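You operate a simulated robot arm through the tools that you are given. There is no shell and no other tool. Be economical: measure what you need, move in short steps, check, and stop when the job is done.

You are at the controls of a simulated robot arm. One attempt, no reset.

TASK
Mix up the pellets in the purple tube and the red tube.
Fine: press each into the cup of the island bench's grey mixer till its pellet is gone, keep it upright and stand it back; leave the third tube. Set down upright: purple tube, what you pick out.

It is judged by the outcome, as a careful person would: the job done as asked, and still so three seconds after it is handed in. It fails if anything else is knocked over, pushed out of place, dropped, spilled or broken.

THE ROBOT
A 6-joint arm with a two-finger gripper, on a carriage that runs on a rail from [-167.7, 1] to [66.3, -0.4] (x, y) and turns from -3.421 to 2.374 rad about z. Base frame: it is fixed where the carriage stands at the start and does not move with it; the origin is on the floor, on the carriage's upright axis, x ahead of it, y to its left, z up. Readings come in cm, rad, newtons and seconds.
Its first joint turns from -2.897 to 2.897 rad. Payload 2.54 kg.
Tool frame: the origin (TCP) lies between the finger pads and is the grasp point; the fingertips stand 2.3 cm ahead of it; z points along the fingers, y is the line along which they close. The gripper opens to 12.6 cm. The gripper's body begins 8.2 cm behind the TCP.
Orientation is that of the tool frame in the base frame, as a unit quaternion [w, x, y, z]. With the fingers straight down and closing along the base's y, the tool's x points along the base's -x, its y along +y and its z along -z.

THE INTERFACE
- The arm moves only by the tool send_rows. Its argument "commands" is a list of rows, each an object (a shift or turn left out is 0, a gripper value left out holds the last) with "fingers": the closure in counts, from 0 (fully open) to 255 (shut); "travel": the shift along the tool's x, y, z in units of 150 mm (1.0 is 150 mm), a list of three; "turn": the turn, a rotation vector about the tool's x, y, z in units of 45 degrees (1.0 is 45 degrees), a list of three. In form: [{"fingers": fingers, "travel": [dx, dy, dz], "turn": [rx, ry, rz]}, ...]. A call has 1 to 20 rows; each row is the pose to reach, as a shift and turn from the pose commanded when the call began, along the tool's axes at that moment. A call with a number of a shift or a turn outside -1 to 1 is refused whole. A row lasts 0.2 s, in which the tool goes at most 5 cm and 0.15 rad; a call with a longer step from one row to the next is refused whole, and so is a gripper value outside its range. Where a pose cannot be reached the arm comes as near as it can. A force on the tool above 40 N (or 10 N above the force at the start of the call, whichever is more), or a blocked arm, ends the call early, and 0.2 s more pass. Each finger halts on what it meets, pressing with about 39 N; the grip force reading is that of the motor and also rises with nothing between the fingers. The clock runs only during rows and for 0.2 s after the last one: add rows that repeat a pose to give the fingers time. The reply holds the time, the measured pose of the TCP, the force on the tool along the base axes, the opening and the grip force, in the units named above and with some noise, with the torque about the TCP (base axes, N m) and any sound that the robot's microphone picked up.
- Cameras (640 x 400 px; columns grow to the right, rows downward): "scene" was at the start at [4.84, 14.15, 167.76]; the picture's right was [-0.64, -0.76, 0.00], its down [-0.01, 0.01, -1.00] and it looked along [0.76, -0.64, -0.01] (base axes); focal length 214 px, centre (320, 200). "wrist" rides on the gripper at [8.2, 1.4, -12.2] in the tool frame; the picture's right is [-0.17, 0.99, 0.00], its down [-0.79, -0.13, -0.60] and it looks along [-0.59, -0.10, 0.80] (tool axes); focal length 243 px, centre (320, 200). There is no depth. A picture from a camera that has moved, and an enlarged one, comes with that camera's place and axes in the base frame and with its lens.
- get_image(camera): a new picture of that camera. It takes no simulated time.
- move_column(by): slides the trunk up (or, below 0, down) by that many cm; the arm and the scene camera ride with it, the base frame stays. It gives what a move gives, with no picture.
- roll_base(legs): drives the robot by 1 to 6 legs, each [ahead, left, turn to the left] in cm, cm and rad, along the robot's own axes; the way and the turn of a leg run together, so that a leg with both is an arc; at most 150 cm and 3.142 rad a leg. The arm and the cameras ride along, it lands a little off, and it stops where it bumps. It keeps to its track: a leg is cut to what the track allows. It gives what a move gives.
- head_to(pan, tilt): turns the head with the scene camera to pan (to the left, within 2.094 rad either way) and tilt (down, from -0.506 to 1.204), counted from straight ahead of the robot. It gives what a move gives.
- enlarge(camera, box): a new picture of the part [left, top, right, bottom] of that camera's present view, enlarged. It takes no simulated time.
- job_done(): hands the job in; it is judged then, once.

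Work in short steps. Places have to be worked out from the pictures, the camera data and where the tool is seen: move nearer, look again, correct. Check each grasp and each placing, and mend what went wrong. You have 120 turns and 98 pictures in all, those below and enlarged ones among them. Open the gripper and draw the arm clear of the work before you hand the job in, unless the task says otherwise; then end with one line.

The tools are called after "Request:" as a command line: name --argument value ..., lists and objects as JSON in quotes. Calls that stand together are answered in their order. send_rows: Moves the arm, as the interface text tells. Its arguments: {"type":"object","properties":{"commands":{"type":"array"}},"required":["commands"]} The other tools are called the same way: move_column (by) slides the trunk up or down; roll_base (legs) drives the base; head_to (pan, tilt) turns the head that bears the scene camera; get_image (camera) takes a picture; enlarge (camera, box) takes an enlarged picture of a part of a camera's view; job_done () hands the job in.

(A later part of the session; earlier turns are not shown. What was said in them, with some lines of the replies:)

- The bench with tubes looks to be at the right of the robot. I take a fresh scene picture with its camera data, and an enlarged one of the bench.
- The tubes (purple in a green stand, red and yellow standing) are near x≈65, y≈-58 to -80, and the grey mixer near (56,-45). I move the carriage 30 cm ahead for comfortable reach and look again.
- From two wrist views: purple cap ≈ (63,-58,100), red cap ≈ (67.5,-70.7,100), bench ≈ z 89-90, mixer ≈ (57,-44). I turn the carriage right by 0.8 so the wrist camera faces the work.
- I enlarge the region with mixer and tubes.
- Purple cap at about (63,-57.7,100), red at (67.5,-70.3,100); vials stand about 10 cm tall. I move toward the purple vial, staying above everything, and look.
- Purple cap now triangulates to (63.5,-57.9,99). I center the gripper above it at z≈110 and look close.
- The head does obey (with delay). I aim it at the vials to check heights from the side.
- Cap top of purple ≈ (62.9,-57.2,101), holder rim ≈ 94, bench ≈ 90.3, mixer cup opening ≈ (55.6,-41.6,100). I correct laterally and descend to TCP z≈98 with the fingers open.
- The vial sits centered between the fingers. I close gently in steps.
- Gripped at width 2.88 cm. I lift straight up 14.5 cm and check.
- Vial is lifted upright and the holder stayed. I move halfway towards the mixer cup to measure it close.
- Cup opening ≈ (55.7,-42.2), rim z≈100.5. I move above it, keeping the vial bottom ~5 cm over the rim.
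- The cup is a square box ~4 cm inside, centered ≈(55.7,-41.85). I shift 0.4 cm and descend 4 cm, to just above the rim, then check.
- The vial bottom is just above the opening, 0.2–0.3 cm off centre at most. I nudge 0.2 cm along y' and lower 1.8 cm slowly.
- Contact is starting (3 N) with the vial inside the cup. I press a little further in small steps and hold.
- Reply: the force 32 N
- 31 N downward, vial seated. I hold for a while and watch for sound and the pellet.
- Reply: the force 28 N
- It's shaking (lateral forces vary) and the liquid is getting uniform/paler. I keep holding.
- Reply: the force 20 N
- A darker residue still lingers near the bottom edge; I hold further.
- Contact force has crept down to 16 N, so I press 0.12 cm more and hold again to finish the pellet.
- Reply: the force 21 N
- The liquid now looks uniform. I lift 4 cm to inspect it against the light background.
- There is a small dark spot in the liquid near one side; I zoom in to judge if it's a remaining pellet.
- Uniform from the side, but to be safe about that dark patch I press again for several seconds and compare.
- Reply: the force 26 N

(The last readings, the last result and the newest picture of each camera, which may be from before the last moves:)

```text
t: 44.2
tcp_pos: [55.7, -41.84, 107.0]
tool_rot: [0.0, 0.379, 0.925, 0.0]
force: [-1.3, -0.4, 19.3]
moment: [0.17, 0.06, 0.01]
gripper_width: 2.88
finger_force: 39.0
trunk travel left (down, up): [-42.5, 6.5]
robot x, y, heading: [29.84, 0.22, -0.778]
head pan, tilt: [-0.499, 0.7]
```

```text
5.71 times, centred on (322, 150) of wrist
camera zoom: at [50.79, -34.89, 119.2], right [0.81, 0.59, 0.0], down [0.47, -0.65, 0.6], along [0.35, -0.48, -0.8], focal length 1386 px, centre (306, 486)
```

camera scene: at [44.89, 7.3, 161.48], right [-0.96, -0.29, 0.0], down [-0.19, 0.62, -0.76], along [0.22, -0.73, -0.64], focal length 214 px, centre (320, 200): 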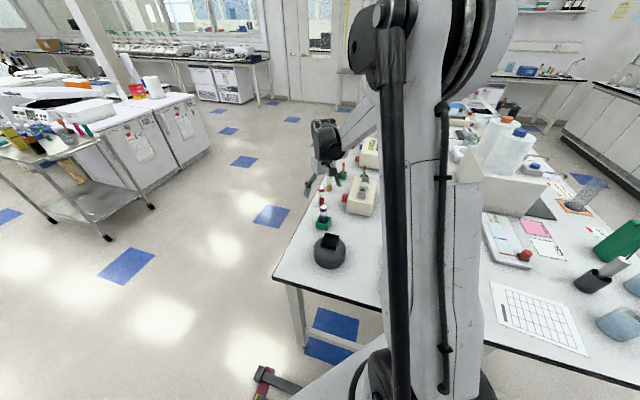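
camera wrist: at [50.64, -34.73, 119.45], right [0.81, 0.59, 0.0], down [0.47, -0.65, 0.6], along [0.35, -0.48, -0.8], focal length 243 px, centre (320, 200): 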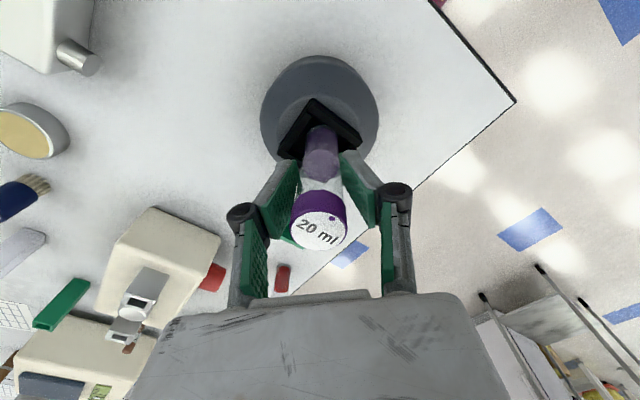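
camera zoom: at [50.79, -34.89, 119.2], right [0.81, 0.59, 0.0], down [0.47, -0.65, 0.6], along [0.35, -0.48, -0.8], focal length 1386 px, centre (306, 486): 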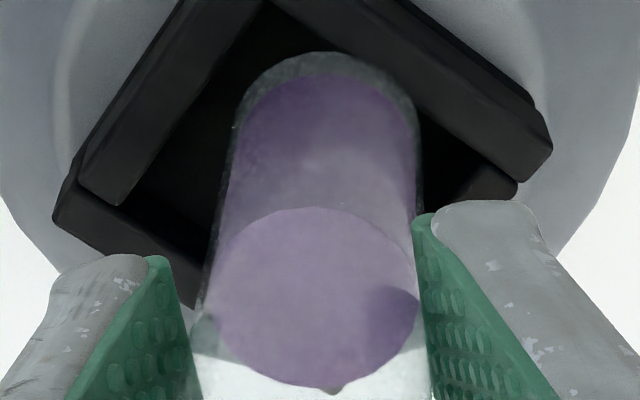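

Looks nearly uniform. I lift to the same height as before to compare.

Request:
send_rows --commands '[{"fingers": 215, "travel": [0, 0, -0.03]}, {"travel": [0, 0, -0.1]}, {"travel": [0, 0, -0.25]}, {"travel": [0, 0, -0.41]}, {"travel": [0, 0, -0.41]}]'

Request:
enlarge --camera "wrist" --box '[300, 115, 345, 185]'

Request:
enlarge --camera "scene" --box '[322, 212, 338, 238]'

```text
t: 45.4
tcp_pos: [55.82, -41.72, 113.25]
tool_rot: [0.0, 0.379, 0.925, 0.001]
force: [-0.3, 0.2, -1.3]
moment: [0.0, 0.03, -0.01]
gripper_width: 2.88
finger_force: 40.0
trunk travel left (down, up): [-42.5, 6.5]
robot x, y, heading: [29.91, -0.41, -0.781]
head pan, tilt: [-0.499, 0.7]
```

```text
5.71 times, centred on (322, 150) of wrist
camera zoom: at [50.84, -34.91, 125.32], right [0.81, 0.59, 0.0], down [0.47, -0.65, 0.6], along [0.35, -0.48, -0.8], focal length 1386 px, centre (306, 486)
```

zoom: 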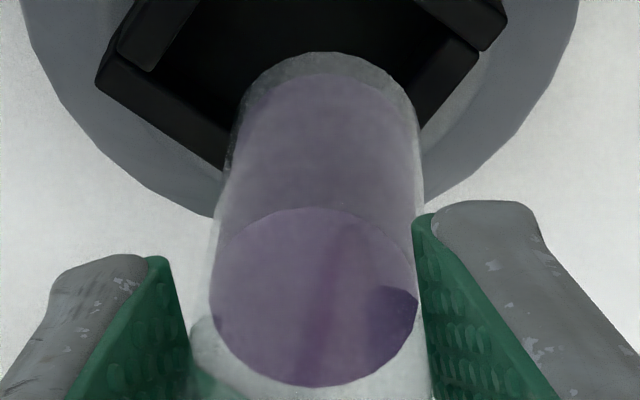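

```text
15.38 times, centred on (330, 225) of scene
camera zoom: at [44.89, 7.32, 161.48], right [-0.96, -0.29, 0.0], down [-0.19, 0.62, -0.77], along [0.22, -0.73, -0.64], focal length 3300 px, centre (166, -185)
```

zoom: 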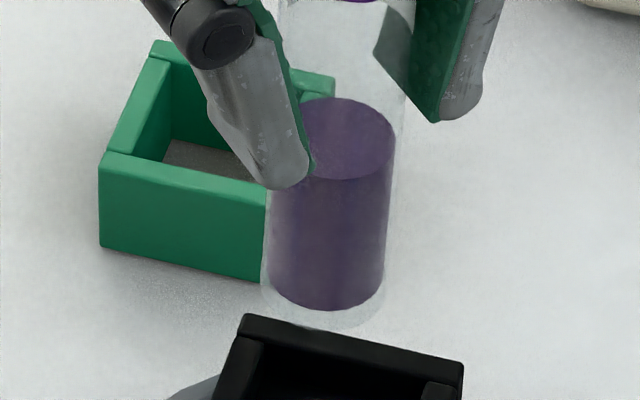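

Patch is identical, so it's a finger shadow; pellet is gone. I carry the vial back over its green holder.

Request:
send_rows --commands '[{"fingers": 215, "travel": [-0.1, -0.04, 0]}, {"travel": [-0.3, -0.12, 0]}, {"travel": [-0.55, -0.22, 0]}, {"travel": [-0.8, -0.32, 0]}, {"travel": [-0.95, -0.4, 0]}, {"travel": [-0.95, -0.4, 0]}]'

Request:
send_rows --commands '[{"fingers": 215, "travel": [-0.1, 0, 0.1]}, {"travel": [-0.108, -0.01, 0.2]}, {"travel": [-0.108, -0.01, 0.3]}, {"travel": [-0.108, -0.01, 0.4]}, {"travel": [-0.108, -0.01, 0.4]}]'

Request:
get_image --camera "wrist"

Request:
enlarge --camera "scene" --box '[305, 180, 345, 230]'

```text
t: 46.8
tcp_pos: [61.78, -56.16, 113.18]
tool_rot: [0.0, 0.378, 0.926, -0.001]
force: [0.7, -0.3, -0.8]
moment: [0.06, 0.01, 0.01]
gripper_width: 2.9
finger_force: 38.8
trunk travel left (down, up): [-42.5, 6.5]
robot x, y, heading: [29.75, -0.6, -0.778]
head pan, tilt: [-0.499, 0.7]
```

```text
t: 48.0
tcp_pos: [62.69, -57.29, 107.2]
tool_rot: [0.0, 0.379, 0.925, 0.0]
force: [-0.8, -0.5, -0.5]
moment: [0.02, 0.03, -0.02]
gripper_width: 2.88
finger_force: 38.8
trunk travel left (down, up): [-42.5, 6.5]
robot x, y, heading: [29.87, 0.01, -0.779]
head pan, tilt: [-0.499, 0.7]
```

```text
54 pictures are left
camera wrist: at [57.81, -50.48, 119.34], right [0.81, 0.59, 0.0], down [0.47, -0.65, 0.6], along [0.35, -0.48, -0.8], focal length 243 px, centre (320, 200)
```

wrist: 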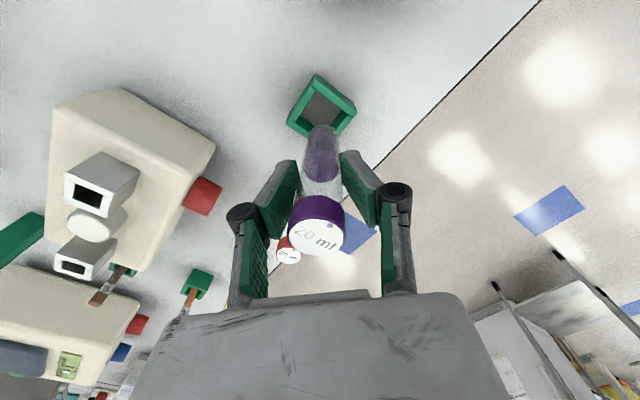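

```text
8.00 times, centred on (325, 205) of scene
camera zoom: at [44.89, 7.3, 161.48], right [-0.96, -0.29, 0.0], down [-0.19, 0.62, -0.76], along [0.22, -0.73, -0.64], focal length 1716 px, centre (280, 160)
```

zoom: 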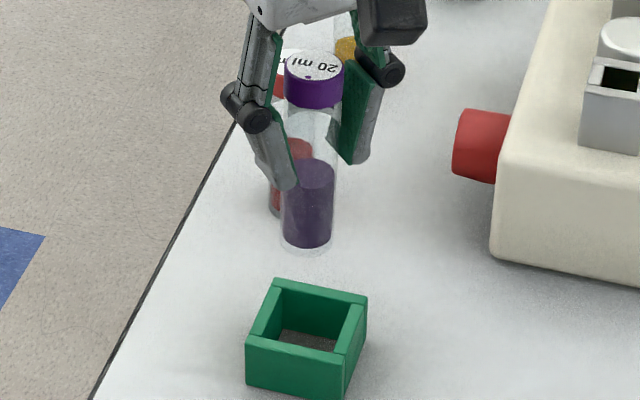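

Aligned within ~0.2 cm of the holder. I lower to z≈99 and then slowly to the original height, watching the force.

Request:
send_rows --commands '[{"fingers": 215, "travel": [0.007, 0.008, 0.13]}, {"travel": [0.007, 0.008, 0.28]}, {"travel": [0.007, 0.008, 0.42]}, {"travel": [0.007, 0.008, 0.52]}, {"travel": [0.007, 0.008, 0.57]}, {"travel": [0.007, 0.008, 0.59]}, {"travel": [0.007, 0.008, 0.605]}, {"travel": [0.007, 0.008, 0.605]}]'

Request:
enlarge --camera "scene" --box '[305, 180, 345, 230]'

```text
t: 49.8
tcp_pos: [62.75, -57.01, 98.05]
tool_rot: [0.0, 0.379, 0.925, 0.0]
force: [0.0, 0.1, -0.7]
moment: [0.0, -0.04, -0.02]
gripper_width: 2.91
finger_force: 38.9
trunk travel left (down, up): [-42.5, 6.5]
robot x, y, heading: [29.75, 0.02, -0.777]
head pan, tilt: [-0.499, 0.7]
```

```text
8.00 times, centred on (325, 205) of scene
camera zoom: at [44.89, 7.3, 161.48], right [-0.96, -0.29, 0.0], down [-0.19, 0.62, -0.76], along [0.22, -0.73, -0.64], focal length 1716 px, centre (280, 160)
```

zoom: 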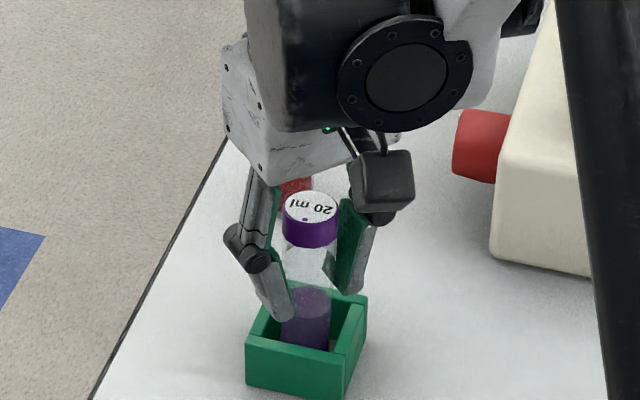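

Vial is inside the holder, no contact yet. I lower in 0.1 cm steps.

Request:
send_rows --commands '[{"fingers": 215, "travel": [0, 0, 0.007]}, {"travel": [0, 0, 0.014]}, {"travel": [0, 0, 0.021]}, {"travel": [0, 0, 0.028]}, {"travel": [0, 0, 0.028]}]'

```text
t: 51.0
tcp_pos: [62.9, -57.09, 97.68]
tool_rot: [0.001, 0.379, 0.925, 0.0]
force: [-0.1, -0.1, 0.5]
moment: [-0.01, 0.0, 0.0]
gripper_width: 2.88
finger_force: 39.3
trunk travel left (down, up): [-42.5, 6.5]
robot x, y, heading: [30.21, 0.16, -0.78]
head pan, tilt: [-0.499, 0.7]
```

Request:
send_rows --commands '[{"fingers": 215, "travel": [0, 0, 0.007]}, {"travel": [0, 0, 0.014]}, {"travel": [0, 0, 0.021]}, {"travel": [0, 0, 0.021]}]'

```text
t: 52.0
tcp_pos: [62.89, -57.03, 97.59]
tool_rot: [0.001, 0.378, 0.926, -0.001]
force: [6.8, -0.5, 34.1]
moment: [-0.41, -0.61, 0.06]
gripper_width: 2.9
finger_force: 39.2
trunk travel left (down, up): [-42.5, 6.5]
robot x, y, heading: [29.67, 0.11, -0.775]
head pan, tilt: [-0.499, 0.7]
```

Firm contact (34 N). I ease back 0.15 cm, then open the fingers.

Request:
send_rows --commands '[{"fingers": 215, "travel": [0, 0, -0.012]}, {"travel": [0, 0, -0.012]}, {"fingers": 185, "travel": [0, 0, -0.012]}, {"fingers": 160, "travel": [0, 0, -0.012]}, {"fingers": 100, "travel": [0, 0, -0.012]}, {"fingers": 40, "travel": [0, 0, -0.012]}, {"fingers": 40, "travel": [0, 0, -0.012]}]'

Request:
get_image --camera "wrist"

```text
t: 53.6
tcp_pos: [62.8, -56.94, 97.65]
tool_rot: [0.001, 0.379, 0.926, 0.0]
force: [0.0, 0.8, 0.6]
moment: [-0.01, 0.05, 0.0]
gripper_width: 10.61
finger_force: 0.1
trunk travel left (down, up): [-42.5, 6.5]
robot x, y, heading: [30.11, -0.21, -0.783]
head pan, tilt: [-0.499, 0.7]
```

```text
51 pictures are left
camera wrist: at [57.81, -50.23, 109.75], right [0.81, 0.59, 0.0], down [0.47, -0.65, 0.6], along [0.35, -0.48, -0.8], focal length 243 px, centre (320, 200)
```

wrist: 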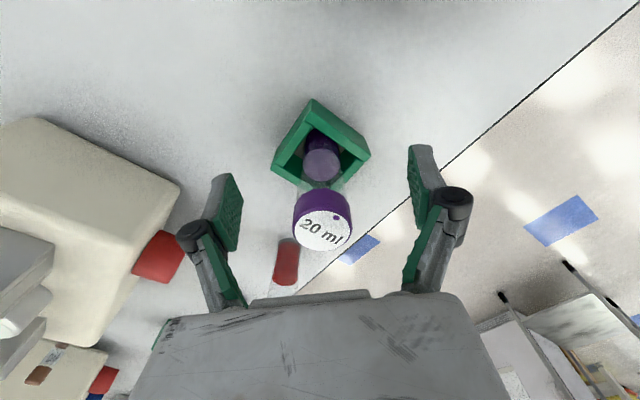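

Purple stands in its holder. I raise straight up and check it from above.

Request:
send_rows --commands '[{"fingers": 40, "travel": [0, 0, -0.15]}, {"travel": [0, 0, -0.4]}, {"travel": [0, 0, -0.7]}, {"travel": [0, 0, -0.85]}, {"travel": [0, 0, -0.85]}]'

Request:
enlarge --camera "wrist" --box '[220, 30, 400, 260]'

Request:
enlarge --camera "scene" --box '[305, 170, 345, 230]'

```text
t: 54.8
tcp_pos: [62.63, -57.11, 110.37]
tool_rot: [-0.001, 0.378, 0.926, 0.002]
force: [-0.5, -0.2, -0.1]
moment: [0.01, 0.02, -0.02]
gripper_width: 10.61
finger_force: 0.0
trunk travel left (down, up): [-42.5, 6.5]
robot x, y, heading: [30.18, -0.39, -0.781]
head pan, tilt: [-0.499, 0.7]
```

```text
1.74 times, centred on (310, 145) of wrist
camera zoom: at [57.61, -50.14, 122.46], right [0.81, 0.59, 0.0], down [0.47, -0.65, 0.6], along [0.35, -0.48, -0.8], focal length 422 px, centre (337, 296)
```

zoom: 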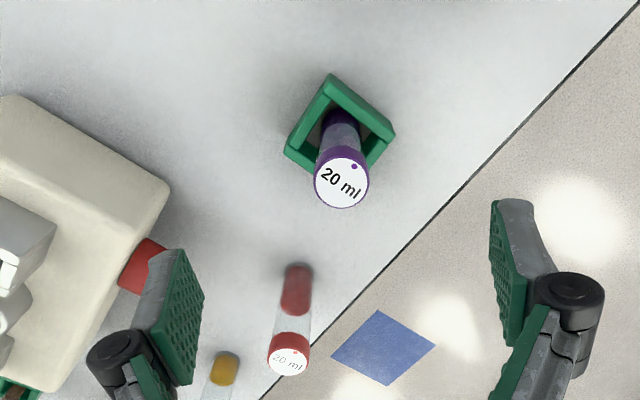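

```text
6.67 times, centred on (325, 200) of scene
camera zoom: at [44.89, 7.29, 161.48], right [-0.96, -0.29, 0.0], down [-0.19, 0.62, -0.76], along [0.22, -0.73, -0.64], focal length 1430 px, centre (287, 200)
```

zoom: 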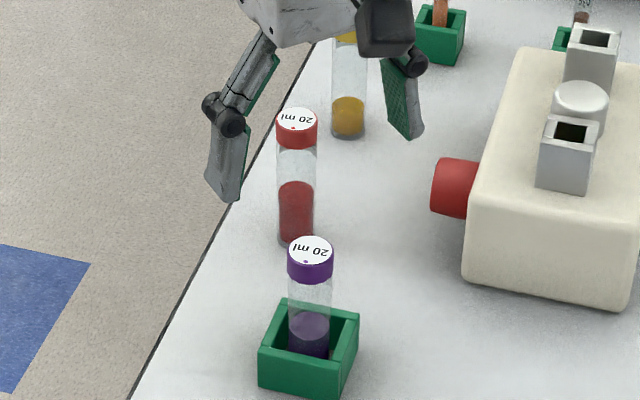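

Purple is fine. I move over the red vial with the opening narrowed to ~7 cm (to clear the red knob).

Request:
send_rows --commands '[{"fingers": 113, "travel": [-0.2, -0.1, 0]}, {"travel": [-0.45, -0.2, 0]}, {"travel": [-0.7, -0.32, 0]}, {"travel": [-0.83, -0.387, 0]}, {"travel": [-0.83, -0.387, 0]}]'

Request:
get_image --camera "wrist"

Request:
enlarge --camera "scene" --box '[300, 160, 350, 235]'

```text
t: 56.0
tcp_pos: [67.49, -69.8, 110.37]
tool_rot: [0.0, 0.379, 0.926, 0.0]
force: [0.1, 0.2, 0.3]
moment: [-0.01, -0.02, 0.01]
gripper_width: 7.02
finger_force: 0.0
trunk travel left (down, up): [-42.5, 6.5]
robot x, y, heading: [29.73, -0.27, -0.782]
head pan, tilt: [-0.499, 0.7]
```

```text
48 pictures are left
camera wrist: at [62.48, -62.96, 122.62], right [0.81, 0.59, 0.0], down [0.47, -0.65, 0.6], along [0.35, -0.48, -0.8], focal length 243 px, centre (320, 200)
```

wrist: 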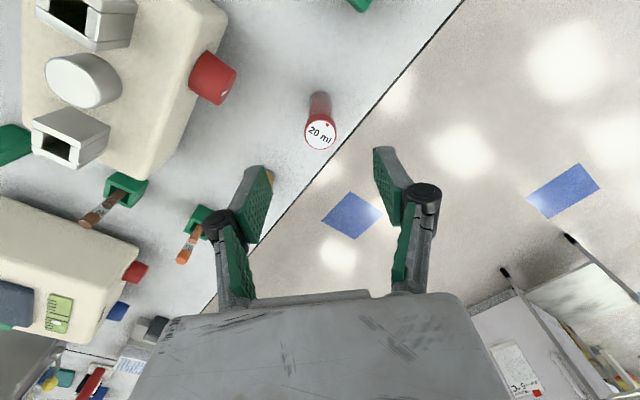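

```text
5.33 times, centred on (325, 198) of scene
camera zoom: at [44.89, 7.28, 161.48], right [-0.96, -0.29, 0.0], down [-0.19, 0.62, -0.76], along [0.22, -0.73, -0.64], focal length 1144 px, centre (293, 213)
```

zoom: 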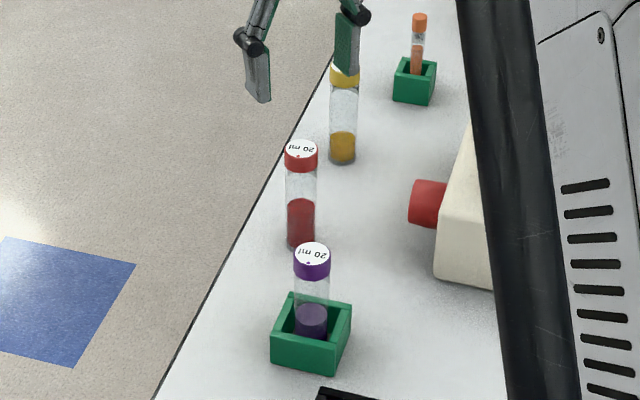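

Gripper centered over the red vial (cap at 67.5,-69.8). I descend to z≈97.6.

Request:
send_rows --commands '[{"fingers": 113, "travel": [0, 0, 0.15]}, {"travel": [0, 0, 0.35]}, {"travel": [0, 0, 0.55]}, {"travel": [0, 0, 0.7]}, {"travel": [0, 0, 0.8]}, {"travel": [0, 0, 0.85]}, {"travel": [0, 0, 0.85]}]'

Request:
get_image --camera "wrist"

```text
t: 57.6
tcp_pos: [67.63, -69.93, 97.58]
tool_rot: [0.0, 0.379, 0.925, 0.0]
force: [-0.1, -0.3, 1.0]
moment: [0.03, -0.02, 0.02]
gripper_width: 7.01
finger_force: 0.1
trunk travel left (down, up): [-42.5, 6.5]
robot x, y, heading: [29.58, -0.16, -0.782]
head pan, tilt: [-0.499, 0.7]
```

```text
46 pictures are left
camera wrist: at [62.6, -63.03, 109.69], right [0.81, 0.59, 0.0], down [0.47, -0.65, 0.6], along [0.35, -0.48, -0.8], focal length 243 px, centre (320, 200)
```

wrist: 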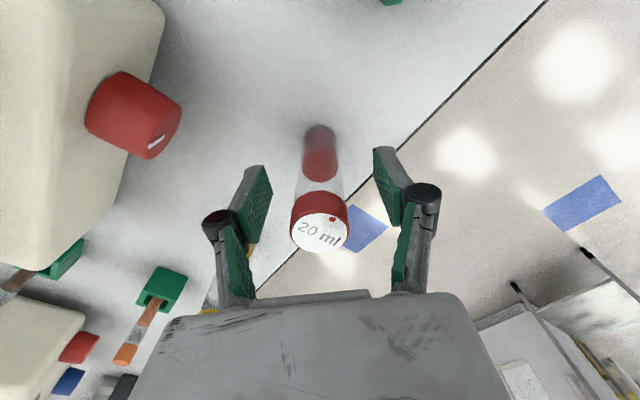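

Red vial centered between the fingers. I close, then read.

Request:
send_rows --commands '[{"fingers": 160}, {"fingers": 180}, {"fingers": 190}, {"fingers": 200}, {"fingers": 215}, {"fingers": 215}, {"fingers": 215}]'

Request:
send_rows --commands '[{"fingers": 215, "travel": [0, 0, -0.1]}, {"travel": [0, 0, -0.3]}, {"travel": [0, 0, -0.5]}, {"travel": [0, 0, -0.7]}, {"travel": [0, 0, -0.9]}, {"travel": [0, 0, -1.0]}, {"travel": [0, 0, -1.0]}]'

Request:
get_image --camera "wrist"

Request:
enlarge --camera "scene" --box '[300, 140, 350, 215]'

```text
t: 59.2
tcp_pos: [67.64, -69.98, 97.56]
tool_rot: [0.001, 0.378, 0.926, 0.0]
force: [0.8, -0.3, -0.3]
moment: [-0.02, -0.01, -0.04]
gripper_width: 2.91
finger_force: 38.4
trunk travel left (down, up): [-42.5, 6.5]
robot x, y, heading: [30.14, -0.06, -0.777]
head pan, tilt: [-0.499, 0.7]
```

```text
t: 60.8
tcp_pos: [67.56, -69.98, 112.49]
tool_rot: [0.0, 0.378, 0.926, 0.0]
force: [0.5, 1.3, -0.5]
moment: [0.05, -0.03, -0.01]
gripper_width: 2.92
finger_force: 39.1
trunk travel left (down, up): [-42.5, 6.5]
robot x, y, heading: [29.99, -0.42, -0.781]
head pan, tilt: [-0.499, 0.7]
```

```text
45 pictures are left
camera wrist: at [62.61, -63.14, 124.58], right [0.81, 0.59, 0.0], down [0.47, -0.65, 0.6], along [0.35, -0.48, -0.8], focal length 243 px, centre (320, 200)
```

wrist: 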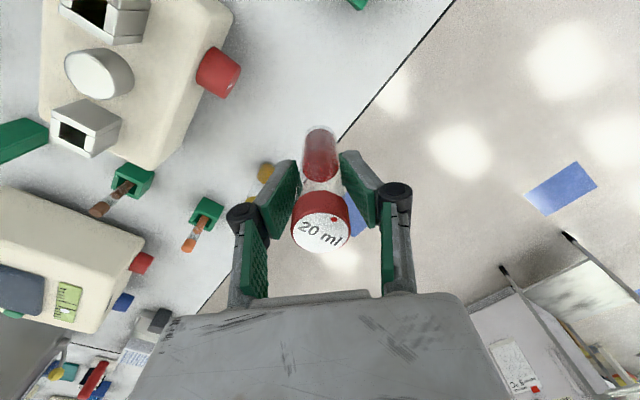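

```text
5.33 times, centred on (325, 178) of scene
camera zoom: at [44.89, 7.3, 161.48], right [-0.96, -0.29, 0.0], down [-0.19, 0.62, -0.76], along [0.22, -0.73, -0.64], focal length 1144 px, centre (293, 320)
```

zoom: 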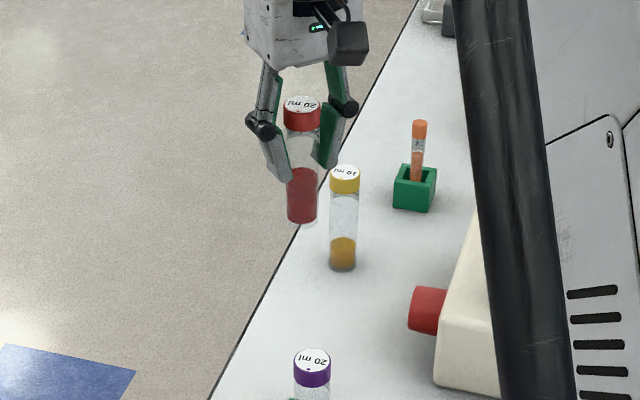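

Red lifted cleanly. I carry it over toward the mixer in two moves (bottom ≥105, above the purple cap at 101).

Request:
send_rows --commands '[{"fingers": 215, "travel": [0.1, 0.04, -0.1]}, {"travel": [0.35, 0.14, -0.1]}, {"travel": [0.6, 0.25, -0.1]}, {"travel": [0.85, 0.36, -0.1]}, {"travel": [0.95, 0.4, -0.1]}, {"travel": [0.95, 0.4, -0.1]}]'

Request:
send_rows --commands '[{"fingers": 215, "travel": [0.1, 0.04, 0]}, {"travel": [0.35, 0.15, 0]}, {"travel": [0.6, 0.26, 0]}, {"travel": [0.83, 0.36, 0]}, {"travel": [0.93, 0.393, 0.05]}, {"travel": [0.93, 0.393, 0.05]}]'

Request:
enlarge --camera "wrist" --box '[250, 30, 390, 170]'

Request:
enlarge --camera "scene" --box '[310, 210, 350, 260]'

```text
t: 62.2
tcp_pos: [61.78, -55.52, 113.82]
tool_rot: [0.0, 0.379, 0.925, -0.001]
force: [-0.2, -0.5, 0.3]
moment: [0.02, -0.02, 0.0]
gripper_width: 2.91
finger_force: 38.4
trunk travel left (down, up): [-42.5, 6.5]
robot x, y, heading: [29.66, -0.37, -0.777]
head pan, tilt: [-0.499, 0.7]
```

```text
t: 63.6
tcp_pos: [55.94, -41.55, 113.39]
tool_rot: [0.0, 0.379, 0.925, 0.001]
force: [0.3, 0.2, -0.7]
moment: [0.03, -0.03, 0.04]
gripper_width: 2.9
finger_force: 39.0
trunk travel left (down, up): [-42.5, 6.5]
robot x, y, heading: [29.53, 0.03, -0.782]
head pan, tilt: [-0.499, 0.7]
```

```text
2.86 times, centred on (320, 100) of wrist
camera zoom: at [50.88, -34.7, 125.46], right [0.81, 0.59, 0.0], down [0.47, -0.65, 0.6], along [0.35, -0.48, -0.8], focal length 693 px, centre (320, 486)
```

zoom: 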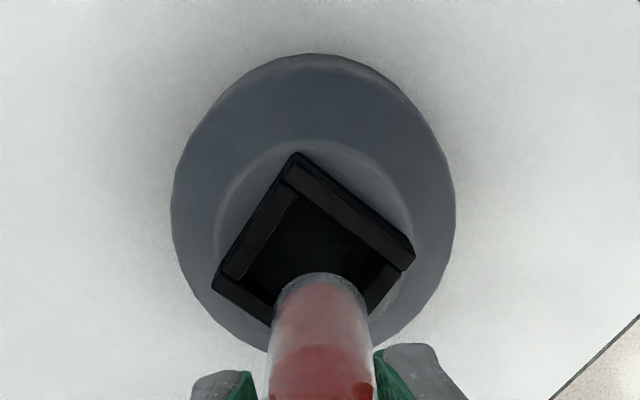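

```text
8.00 times, centred on (330, 235) of scene
camera zoom: at [44.9, 7.28, 161.48], right [-0.96, -0.29, 0.0], down [-0.19, 0.62, -0.76], along [0.22, -0.73, -0.64], focal length 1716 px, centre (240, -80)
```

zoom: 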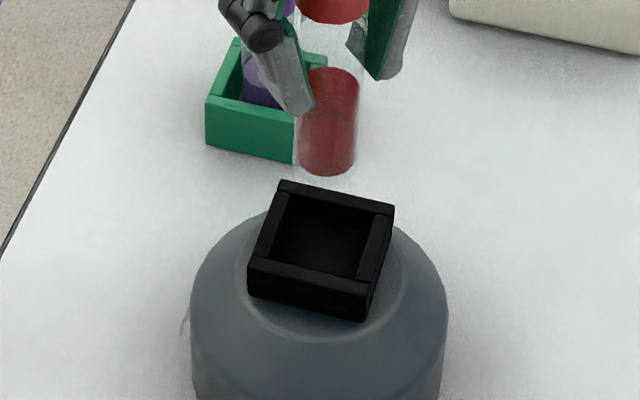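

Position is 0.3 cm off the previous seating; I correct and lower to 108, then slowly further.

Request:
send_rows --commands '[{"fingers": 215, "travel": [0.008, -0.018, 0.1]}, {"travel": [0.008, -0.018, 0.2]}, {"travel": [0.008, -0.018, 0.28]}, {"travel": [0.008, -0.018, 0.33]}, {"travel": [0.008, -0.018, 0.355]}, {"travel": [0.008, -0.018, 0.37]}, {"travel": [0.008, -0.018, 0.37]}]'

Request:
enlarge --camera "scene" --box '[310, 210, 350, 260]'

```text
t: 65.2
tcp_pos: [55.51, -41.83, 107.75]
tool_rot: [0.0, 0.379, 0.926, 0.0]
force: [-0.7, -0.1, -0.5]
moment: [-0.01, 0.04, -0.03]
gripper_width: 2.91
finger_force: 38.7
trunk travel left (down, up): [-42.5, 6.5]
robot x, y, heading: [30.18, -0.47, -0.774]
head pan, tilt: [-0.499, 0.7]
```

```text
8.00 times, centred on (330, 235) of scene
camera zoom: at [44.89, 7.29, 161.48], right [-0.96, -0.29, 0.0], down [-0.19, 0.62, -0.76], along [0.22, -0.73, -0.64], focal length 1716 px, centre (240, -80)
```

zoom: 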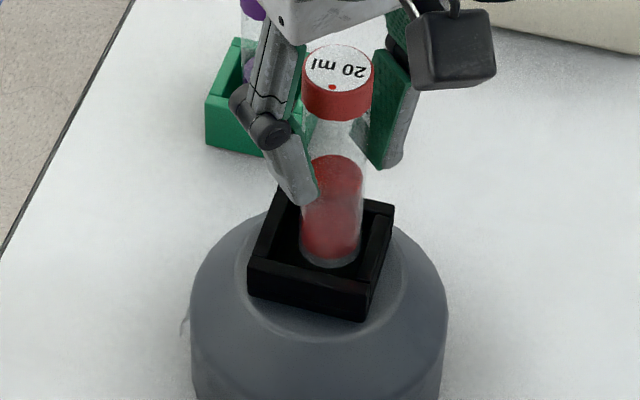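

In the cup, a bit to the right; I nudge 0.25 cm and press slowly.

Request:
send_rows --commands '[{"fingers": 215, "travel": [-0.005, 0.018, 0]}, {"travel": [-0.005, 0.018, 0.015]}, {"travel": [-0.005, 0.018, 0.03]}, {"travel": [-0.005, 0.018, 0.038]}, {"travel": [-0.005, 0.018, 0.046]}, {"travel": [-0.005, 0.018, 0.046]}]'

```text
t: 66.6
tcp_pos: [55.71, -41.66, 107.1]
tool_rot: [0.0, 0.378, 0.926, 0.0]
force: [0.6, -1.0, 15.9]
moment: [0.17, -0.17, 0.0]
gripper_width: 2.91
finger_force: 39.1
trunk travel left (down, up): [-42.5, 6.5]
robot x, y, heading: [30.0, 0.07, -0.779]
head pan, tilt: [-0.499, 0.7]
```

16 N contact; I press 0.15 cm more and hold ~4 s, then check.

Request:
send_rows --commands '[{"fingers": 215, "travel": [0, 0, 0.005]}, {"travel": [0, 0, 0.01]}, {"travel": [0, 0, 0.01]}, {"travel": [0, 0, 0.01]}, {"travel": [0, 0, 0.01]}, {"travel": [0, 0, 0.01]}, {"travel": [0, 0, 0.01]}, {"travel": [0, 0, 0.01]}, {"travel": [0, 0, 0.01]}, {"travel": [0, 0, 0.01]}, {"travel": [0, 0, 0.01]}, {"travel": [0, 0, 0.01]}, {"travel": [0, 0, 0.01]}, {"travel": [0, 0, 0.01]}, {"travel": [0, 0, 0.01]}, {"travel": [0, 0, 0.01]}, {"travel": [0, 0, 0.01]}, {"travel": [0, 0, 0.01]}, {"travel": [0, 0, 0.01]}, {"travel": [0, 0, 0.01]}]'

Request:
enlarge --camera "scene" --box '[315, 220, 340, 250]'

```text
t: 70.8
tcp_pos: [55.79, -41.62, 106.91]
tool_rot: [0.0, 0.379, 0.926, 0.0]
force: [-1.0, -1.7, 25.0]
moment: [0.22, 0.14, 0.0]
gripper_width: 2.89
finger_force: 38.8
trunk travel left (down, up): [-42.5, 6.5]
robot x, y, heading: [29.7, -0.13, -0.774]
head pan, tilt: [-0.499, 0.7]
```

```text
13.33 times, centred on (328, 235) of scene
camera zoom: at [44.82, 7.4, 161.49], right [-0.96, -0.29, 0.0], down [-0.19, 0.62, -0.77], along [0.22, -0.73, -0.64], focal length 2860 px, centre (220, -267)
```

zoom: 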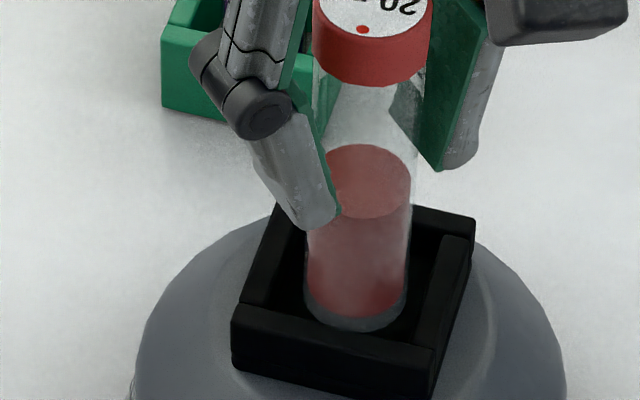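

Mixing proceeds similarly to purple. I hold for ~12 s more, with slight extra pressure to counter the creep.

Request:
send_rows --commands '[{"fingers": 215}, {"fingers": 215}, {"fingers": 215}, {"fingers": 215}, {"fingers": 215}, {"fingers": 215}, {"fingers": 215}, {"fingers": 215}, {"fingers": 215}, {"fingers": 215}, {"fingers": 215}, {"fingers": 215}, {"fingers": 215}, {"fingers": 215}, {"fingers": 215}, {"fingers": 215}, {"fingers": 215}, {"fingers": 215}, {"fingers": 215}, {"fingers": 215}]'

Request:
send_rows --commands '[{"fingers": 215, "travel": [0, 0, 0.006]}, {"travel": [0, 0, 0.006]}, {"travel": [0, 0, 0.006]}, {"travel": [0, 0, 0.006]}, {"travel": [0, 0, 0.006]}, {"travel": [0, 0, 0.006]}, {"travel": [0, 0, 0.006]}, {"travel": [0, 0, 0.006]}, {"travel": [0, 0, 0.006]}, {"travel": [0, 0, 0.006]}, {"travel": [0, 0, 0.006]}, {"travel": [0, 0, 0.006]}, {"travel": [0, 0, 0.006]}, {"travel": [0, 0, 0.006]}, {"travel": [0, 0, 0.006]}, {"travel": [0, 0, 0.006]}, {"travel": [0, 0, 0.006]}, {"travel": [0, 0, 0.006]}, {"travel": [0, 0, 0.006]}, {"travel": [0, 0, 0.006]}]'

Request:
enlarge --camera "scene" --box '[315, 220, 340, 250]'

```text
t: 75.0
tcp_pos: [55.83, -41.71, 106.92]
tool_rot: [0.0, 0.379, 0.926, 0.001]
force: [-0.3, -2.2, 18.4]
moment: [0.18, 0.13, 0.01]
gripper_width: 2.86
finger_force: 39.0
trunk travel left (down, up): [-42.5, 6.5]
robot x, y, heading: [29.76, -0.45, -0.777]
head pan, tilt: [-0.499, 0.7]
```

```text
t: 79.2
tcp_pos: [55.7, -41.66, 106.77]
tool_rot: [0.0, 0.379, 0.925, 0.0]
force: [-0.8, -1.4, 21.2]
moment: [0.19, 0.14, 0.01]
gripper_width: 2.88
finger_force: 38.7
trunk travel left (down, up): [-42.5, 6.5]
robot x, y, heading: [29.78, 0.08, -0.775]
head pan, tilt: [-0.499, 0.7]
```

```text
13.33 times, centred on (328, 235) of scene
camera zoom: at [44.83, 7.38, 161.49], right [-0.96, -0.29, 0.0], down [-0.19, 0.62, -0.77], along [0.22, -0.73, -0.64], focal length 2860 px, centre (220, -267)
```

zoom: 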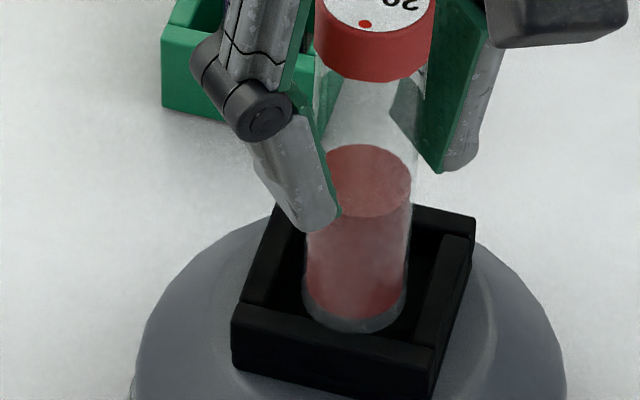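

Almost uniform; 8 s more to match the purple's time, then lift and inspect.

Request:
send_rows --commands '[{"fingers": 215}, {"fingers": 215}, {"fingers": 215}, {"fingers": 215}, {"fingers": 215}, {"fingers": 215}, {"fingers": 215}, {"fingers": 215}, {"fingers": 215}, {"fingers": 215}, {"fingers": 215}, {"fingers": 215}, {"fingers": 215}, {"fingers": 215}, {"fingers": 215}, {"fingers": 215}, {"fingers": 215}, {"fingers": 215}, {"fingers": 215}, {"fingers": 215}]'

Request:
send_rows --commands '[{"fingers": 215, "travel": [0, 0, 0.005]}, {"travel": [0, 0, 0.005]}, {"travel": [0, 0, 0.005]}, {"travel": [0, 0, 0.005]}, {"travel": [0, 0, 0.005]}, {"travel": [0, 0, 0.005]}, {"travel": [0, 0, 0.005]}, {"travel": [0, 0, 0.005]}, {"travel": [0, 0, 0.005]}, {"travel": [0, 0, 0.005]}, {"travel": [0, 0, 0.005]}, {"travel": [0, 0, 0.005]}, {"travel": [0, 0, -0.03]}, {"travel": [0, 0, -0.12]}, {"travel": [0, 0, -0.27]}, {"travel": [0, 0, -0.45]}, {"travel": [0, 0, -0.45]}]'

Request:
enlarge --camera "scene" --box '[312, 200, 344, 240]'

Request:
enlarge --camera "wrist" --box '[290, 100, 355, 185]'

```text
t: 83.4
tcp_pos: [55.66, -41.68, 106.8]
tool_rot: [0.0, 0.379, 0.926, 0.0]
force: [0.3, -1.6, 15.1]
moment: [0.1, 0.06, -0.01]
gripper_width: 2.87
finger_force: 38.7
trunk travel left (down, up): [-42.5, 6.5]
robot x, y, heading: [29.77, -0.15, -0.778]
head pan, tilt: [-0.499, 0.7]
```

```text
t: 87.0
tcp_pos: [55.79, -41.8, 113.6]
tool_rot: [0.0, 0.378, 0.926, -0.001]
force: [-0.6, -0.7, -1.2]
moment: [-0.01, 0.01, -0.02]
gripper_width: 2.89
finger_force: 38.7
trunk travel left (down, up): [-42.5, 6.5]
robot x, y, heading: [29.54, -0.35, -0.777]
head pan, tilt: [-0.499, 0.7]
```

```text
10.00 times, centred on (328, 220) of scene
camera zoom: at [44.88, 7.34, 161.48], right [-0.96, -0.29, 0.0], down [-0.19, 0.62, -0.77], along [0.22, -0.73, -0.64], focal length 2145 px, centre (240, 0)
```

zoom: 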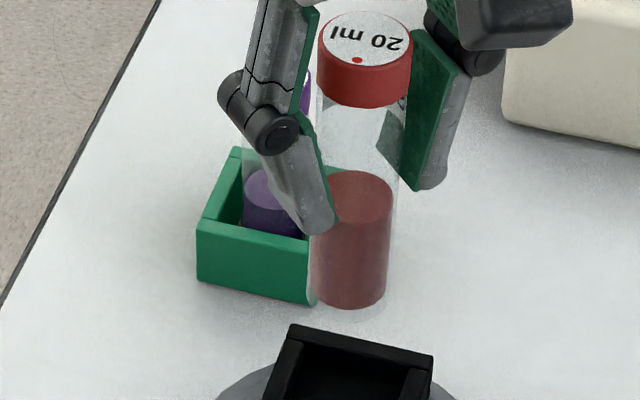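

```text
4.71 times, centred on (322, 142) of wrist
camera zoom: at [50.79, -34.86, 125.76], right [0.81, 0.59, 0.0], down [0.47, -0.65, 0.6], along [0.35, -0.48, -0.8], focal length 1142 px, centre (308, 471)
```

zoom: 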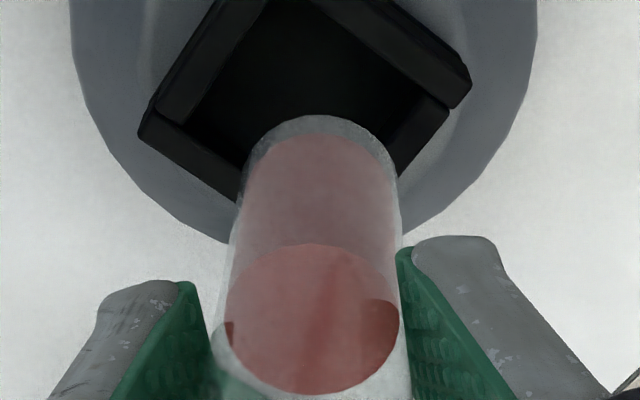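

Uniform red, pellet gone. I carry it back over its spot (67.6,-69.95) in two moves.

Request:
send_rows --commands '[{"fingers": 215, "travel": [-0.1, -0.04, 0]}, {"travel": [-0.35, -0.15, 0]}, {"travel": [-0.6, -0.26, 0]}, {"travel": [-0.85, -0.36, 0]}, {"travel": [-0.94, -0.397, 0]}, {"travel": [-0.94, -0.397, 0]}]'

Request:
send_rows --commands '[{"fingers": 215, "travel": [-0.1, -0.04, 0]}, {"travel": [-0.35, -0.15, 0]}, {"travel": [-0.6, -0.26, 0]}, {"travel": [-0.85, -0.36, 0]}, {"travel": [-0.935, -0.397, 0]}, {"travel": [-0.935, -0.397, 0]}]'

Request:
get_image --camera "wrist"

Request:
enlarge --camera "scene" --box '[300, 140, 350, 215]'

```text
t: 88.4
tcp_pos: [61.69, -55.81, 113.66]
tool_rot: [0.0, 0.378, 0.926, -0.001]
force: [0.6, -0.4, -0.5]
moment: [0.0, -0.01, -0.01]
gripper_width: 2.87
finger_force: 38.9
trunk travel left (down, up): [-42.5, 6.5]
robot x, y, heading: [30.0, -0.57, -0.775]
head pan, tilt: [-0.499, 0.7]
```

```text
t: 89.8
tcp_pos: [67.64, -70.15, 113.48]
tool_rot: [0.0, 0.378, 0.926, 0.0]
force: [0.1, 0.6, -0.1]
moment: [-0.03, -0.03, 0.03]
gripper_width: 2.91
finger_force: 39.2
trunk travel left (down, up): [-42.5, 6.5]
robot x, y, heading: [29.78, -0.2, -0.773]
head pan, tilt: [-0.499, 0.7]
```

```text
36 pictures are left
camera wrist: at [62.6, -63.2, 125.58], right [0.81, 0.59, 0.0], down [0.47, -0.65, 0.6], along [0.35, -0.48, -0.8], focal length 243 px, centre (320, 200)
```

wrist: 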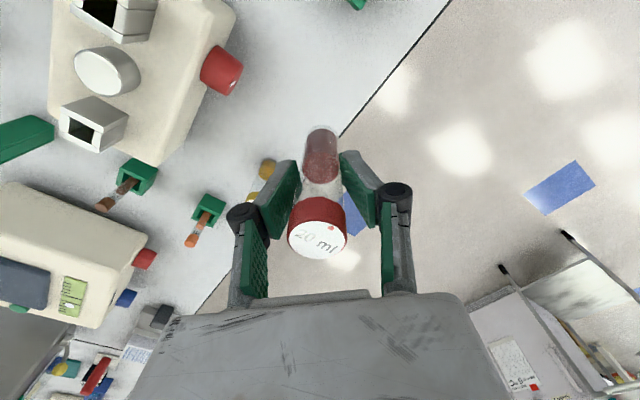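

```text
5.33 times, centred on (325, 178) of scene
camera zoom: at [44.88, 7.32, 161.48], right [-0.96, -0.29, 0.0], down [-0.19, 0.62, -0.77], along [0.22, -0.73, -0.64], focal length 1144 px, centre (293, 320)
```

zoom: 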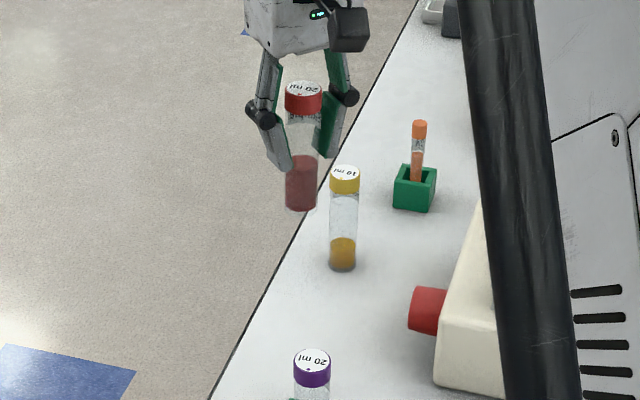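

The vial slid up ~0.5 cm in the grip, so bench contact should come near TCP 97. I descend to ~99, then slowly.

Request:
send_rows --commands '[{"fingers": 215, "travel": [0.007, 0.007, 0.1]}, {"travel": [0.007, 0.007, 0.3]}, {"travel": [0.007, 0.007, 0.5]}, {"travel": [0.007, 0.007, 0.7]}, {"travel": [0.007, 0.007, 0.85]}, {"travel": [0.007, 0.007, 0.95]}, {"travel": [0.007, 0.007, 1.0]}, {"travel": [0.007, 0.007, 1.0]}]'

Request:
send_rows --commands '[{"fingers": 215, "travel": [0, 0, 0.015]}, {"travel": [0, 0, 0.03]}, {"travel": [0, 0, 0.045]}, {"travel": [0, 0, 0.052]}, {"travel": [0, 0, 0.06]}, {"travel": [0, 0, 0.06]}]'

Request:
enlarge --camera "scene" --box '[300, 160, 350, 225]'

```text
t: 91.6
tcp_pos: [67.46, -69.56, 98.51]
tool_rot: [0.0, 0.379, 0.925, 0.001]
force: [0.2, -0.2, -0.4]
moment: [-0.01, 0.0, 0.02]
gripper_width: 2.89
finger_force: 38.5
trunk travel left (down, up): [-42.5, 6.5]
robot x, y, heading: [29.46, 0.02, -0.776]
head pan, tilt: [-0.499, 0.7]
```

```text
t: 93.0
tcp_pos: [67.53, -69.75, 97.57]
tool_rot: [-0.001, 0.379, 0.926, 0.0]
force: [0.6, 0.0, -0.3]
moment: [0.0, 0.03, 0.02]
gripper_width: 2.88
finger_force: 38.5
trunk travel left (down, up): [-42.5, 6.5]
robot x, y, heading: [29.75, -0.39, -0.779]
head pan, tilt: [-0.499, 0.7]
```

```text
6.15 times, centred on (325, 192) of scene
camera zoom: at [44.89, 7.3, 161.48], right [-0.96, -0.29, 0.0], down [-0.19, 0.62, -0.76], along [0.22, -0.73, -0.64], focal length 1320 px, centre (289, 246)
```

zoom: 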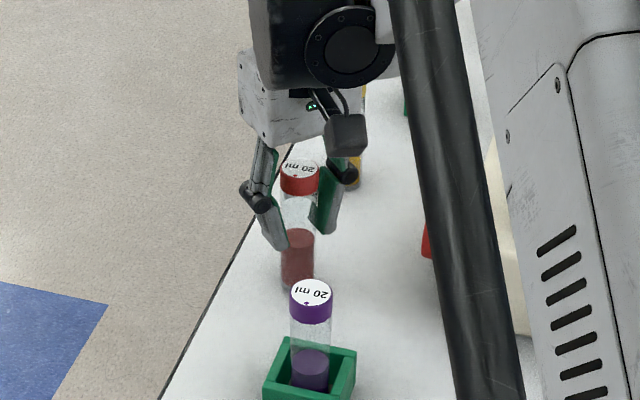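

No contact yet at 97.57; I continue in 0.1 cm steps.

Request:
send_rows --commands '[{"fingers": 215, "travel": [0, 0, 0.007]}, {"travel": [0, 0, 0.014]}, {"travel": [0, 0, 0.021]}, {"travel": [0, 0, 0.021]}]'

Request:
send_rows --commands '[{"fingers": 215, "travel": [0, 0, 0.006]}, {"travel": [0, 0, 0.012]}, {"travel": [0, 0, 0.012]}]'

```text
t: 94.0
tcp_pos: [67.32, -69.66, 97.33]
tool_rot: [0.0, 0.379, 0.925, 0.0]
force: [0.3, -1.1, 5.6]
moment: [-0.14, -0.01, -0.03]
gripper_width: 2.88
finger_force: 38.7
trunk travel left (down, up): [-42.5, 6.5]
robot x, y, heading: [29.84, -0.46, -0.782]
head pan, tilt: [-0.499, 0.7]
```

```text
t: 94.8
tcp_pos: [67.52, -69.59, 97.34]
tool_rot: [0.002, 0.378, 0.926, 0.0]
force: [2.6, -0.5, 26.2]
moment: [-0.39, -0.19, 0.05]
gripper_width: 2.87
finger_force: 38.8
trunk travel left (down, up): [-42.5, 6.5]
robot x, y, heading: [30.39, -0.22, -0.778]
head pan, tilt: [-0.499, 0.7]
```

Firm contact with the bench. I ease off 0.13 cm and open slowly to 7 cm.

Request:
send_rows --commands '[{"fingers": 215, "travel": [0, 0, -0.009]}, {"travel": [0, 0, -0.009]}, {"fingers": 190, "travel": [0, 0, -0.009]}, {"fingers": 175, "travel": [0, 0, -0.009]}, {"fingers": 150, "travel": [0, 0, -0.009]}, {"fingers": 113, "travel": [0, 0, -0.009]}, {"fingers": 113, "travel": [0, 0, -0.009]}, {"fingers": 113, "travel": [0, 0, -0.009]}]'

Request:
get_image --camera "wrist"

```text
t: 96.6
tcp_pos: [67.54, -69.71, 97.15]
tool_rot: [0.0, 0.378, 0.926, 0.0]
force: [0.1, -0.3, 0.5]
moment: [0.01, 0.04, 0.03]
gripper_width: 7.02
finger_force: 0.0
trunk travel left (down, up): [-42.5, 6.5]
robot x, y, heading: [29.8, -0.27, -0.784]
head pan, tilt: [-0.499, 0.7]
```

```text
33 pictures are left
camera wrist: at [62.56, -62.88, 109.38], right [0.81, 0.59, 0.0], down [0.47, -0.65, 0.6], along [0.35, -0.48, -0.8], focal length 243 px, centre (320, 200)
```

wrist: 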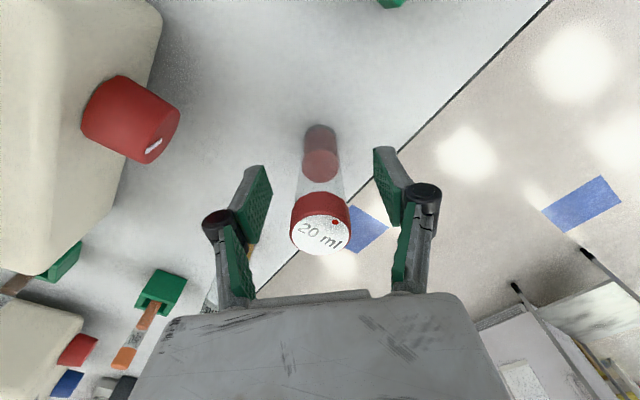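

The red vial stands upright and free. I raise straight up and then retract toward the robot, clear of everything, and check.

Request:
send_rows --commands '[{"fingers": 113, "travel": [0, 0, -0.1]}, {"travel": [0, 0, -0.3]}, {"travel": [0, 0, -0.6]}, {"travel": [0, 0, -0.9]}, {"travel": [0, 0, -1.0]}, {"travel": [0, 0, -1.0]}]'

Request:
send_rows --commands '[{"fingers": 113, "travel": [0, 0, -0.3]}, {"travel": [0.2, 0, -0.5]}, {"travel": [0.5, 0, -0.6]}, {"travel": [0.8, 0, -0.6]}, {"travel": [1.0, 0, -0.6]}, {"travel": [1.0, 0, -0.6]}]'

Request:
get_image --camera "wrist"

Request:
enlarge --camera "scene" --box '[290, 160, 370, 270]'

```text
t: 98.0
tcp_pos: [67.33, -69.89, 112.28]
tool_rot: [0.0, 0.378, 0.926, 0.0]
force: [0.1, -0.1, 0.0]
moment: [0.02, 0.01, 0.02]
gripper_width: 7.01
finger_force: 0.1
trunk travel left (down, up): [-42.5, 6.5]
robot x, y, heading: [29.74, -0.24, -0.775]
head pan, tilt: [-0.499, 0.7]
```

```text
t: 99.4
tcp_pos: [56.86, -59.09, 121.35]
tool_rot: [0.001, 0.379, 0.925, 0.001]
force: [-1.5, -0.6, 0.5]
moment: [-0.01, -0.01, 0.0]
gripper_width: 7.04
finger_force: 0.1
trunk travel left (down, up): [-42.5, 6.5]
robot x, y, heading: [30.12, -0.35, -0.779]
head pan, tilt: [-0.499, 0.7]
```

```text
32 pictures are left
camera wrist: at [51.77, -52.31, 133.48], right [0.81, 0.59, 0.0], down [0.47, -0.65, 0.6], along [0.35, -0.48, -0.8], focal length 243 px, centre (320, 200)
```

wrist: 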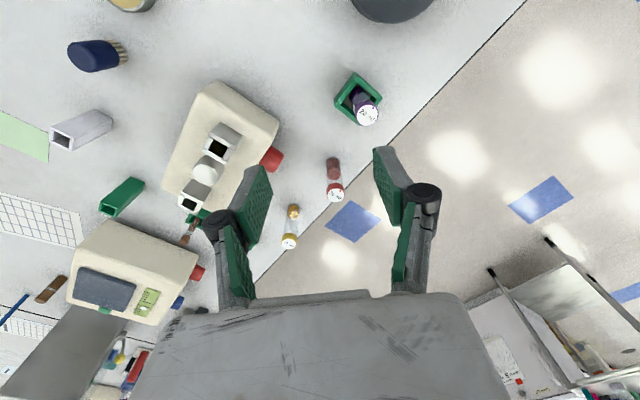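

```text
3.64 times, centred on (330, 215) of scene
camera zoom: at [44.88, 7.32, 161.48], right [-0.96, -0.29, 0.0], down [-0.19, 0.62, -0.77], along [0.22, -0.73, -0.64], focal length 780 px, centre (284, 146)
```

zoom: 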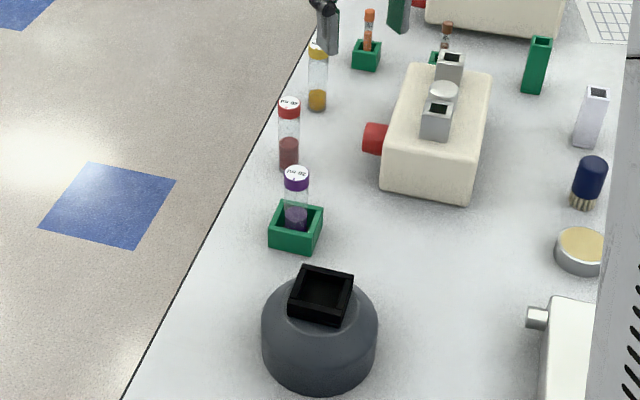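

Everything is in place. A last close look at the two vials for leftover pellets.

Request:
enlarge --camera "scene" --box '[312, 184, 336, 226]'

Request:
enlarge --camera "wrist" --box '[320, 70, 390, 210]'

```text
9.52 times, centred on (324, 205) of scene
camera zoom: at [44.88, 7.32, 161.48], right [-0.96, -0.29, 0.0], down [-0.19, 0.62, -0.77], along [0.22, -0.73, -0.64], focal length 2043 px, centre (282, 152)
```

zoom: 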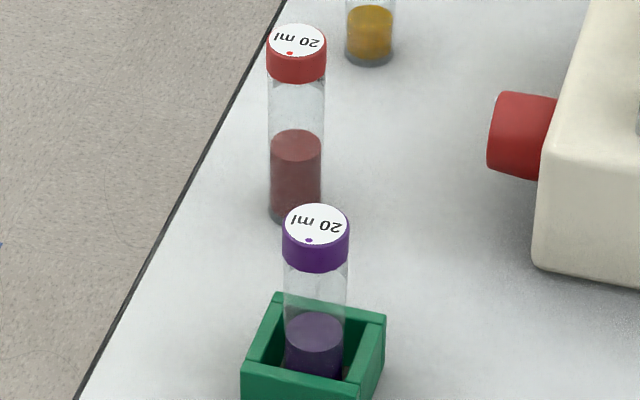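

```text
2.86 times, centred on (355, 140) of wrist
camera zoom: at [51.77, -52.31, 133.48], right [0.81, 0.59, 0.0], down [0.47, -0.65, 0.6], along [0.35, -0.48, -0.8], focal length 693 px, centre (220, 371)
```

zoom: 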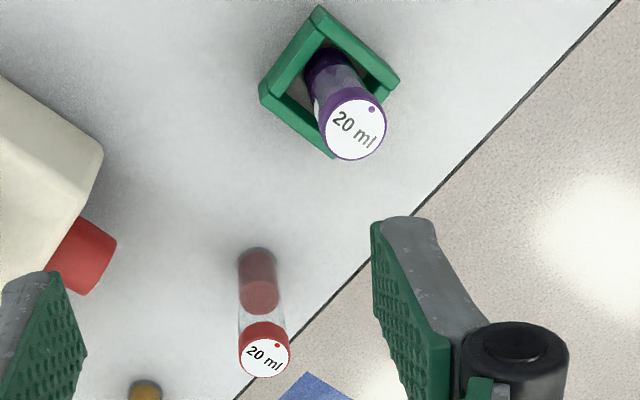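

Both vials are upright with uniform contents. I open the gripper fully, raise further, and hand in.

Request:
send_rows --commands '[{"fingers": 60, "travel": [0.1, 0, -0.2]}, {"fingers": 0, "travel": [0.3, 0, -0.4]}, {"fingers": 0, "travel": [0.5, 0, -0.6]}, {"fingers": 0, "travel": [0.5, 0, -0.6]}]'

Request:
job_done

```text
t: 100.4
tcp_pos: [51.51, -53.85, 130.38]
tool_rot: [-0.001, 0.379, 0.926, 0.0]
force: [0.1, 0.2, 0.5]
moment: [-0.03, 0.01, 0.0]
gripper_width: 12.57
finger_force: 0.1
trunk travel left (down, up): [-42.5, 6.5]
robot x, y, heading: [29.84, -0.06, -0.782]
head pan, tilt: [-0.499, 0.7]
```

```text
The job is handed in.
```

I pressed the purple and red tubes into the grey mixer until no pellet was visible in either. Purple is back upright in its holder and red is upright in its spot on the bench. I didn't touch the yellow tube.
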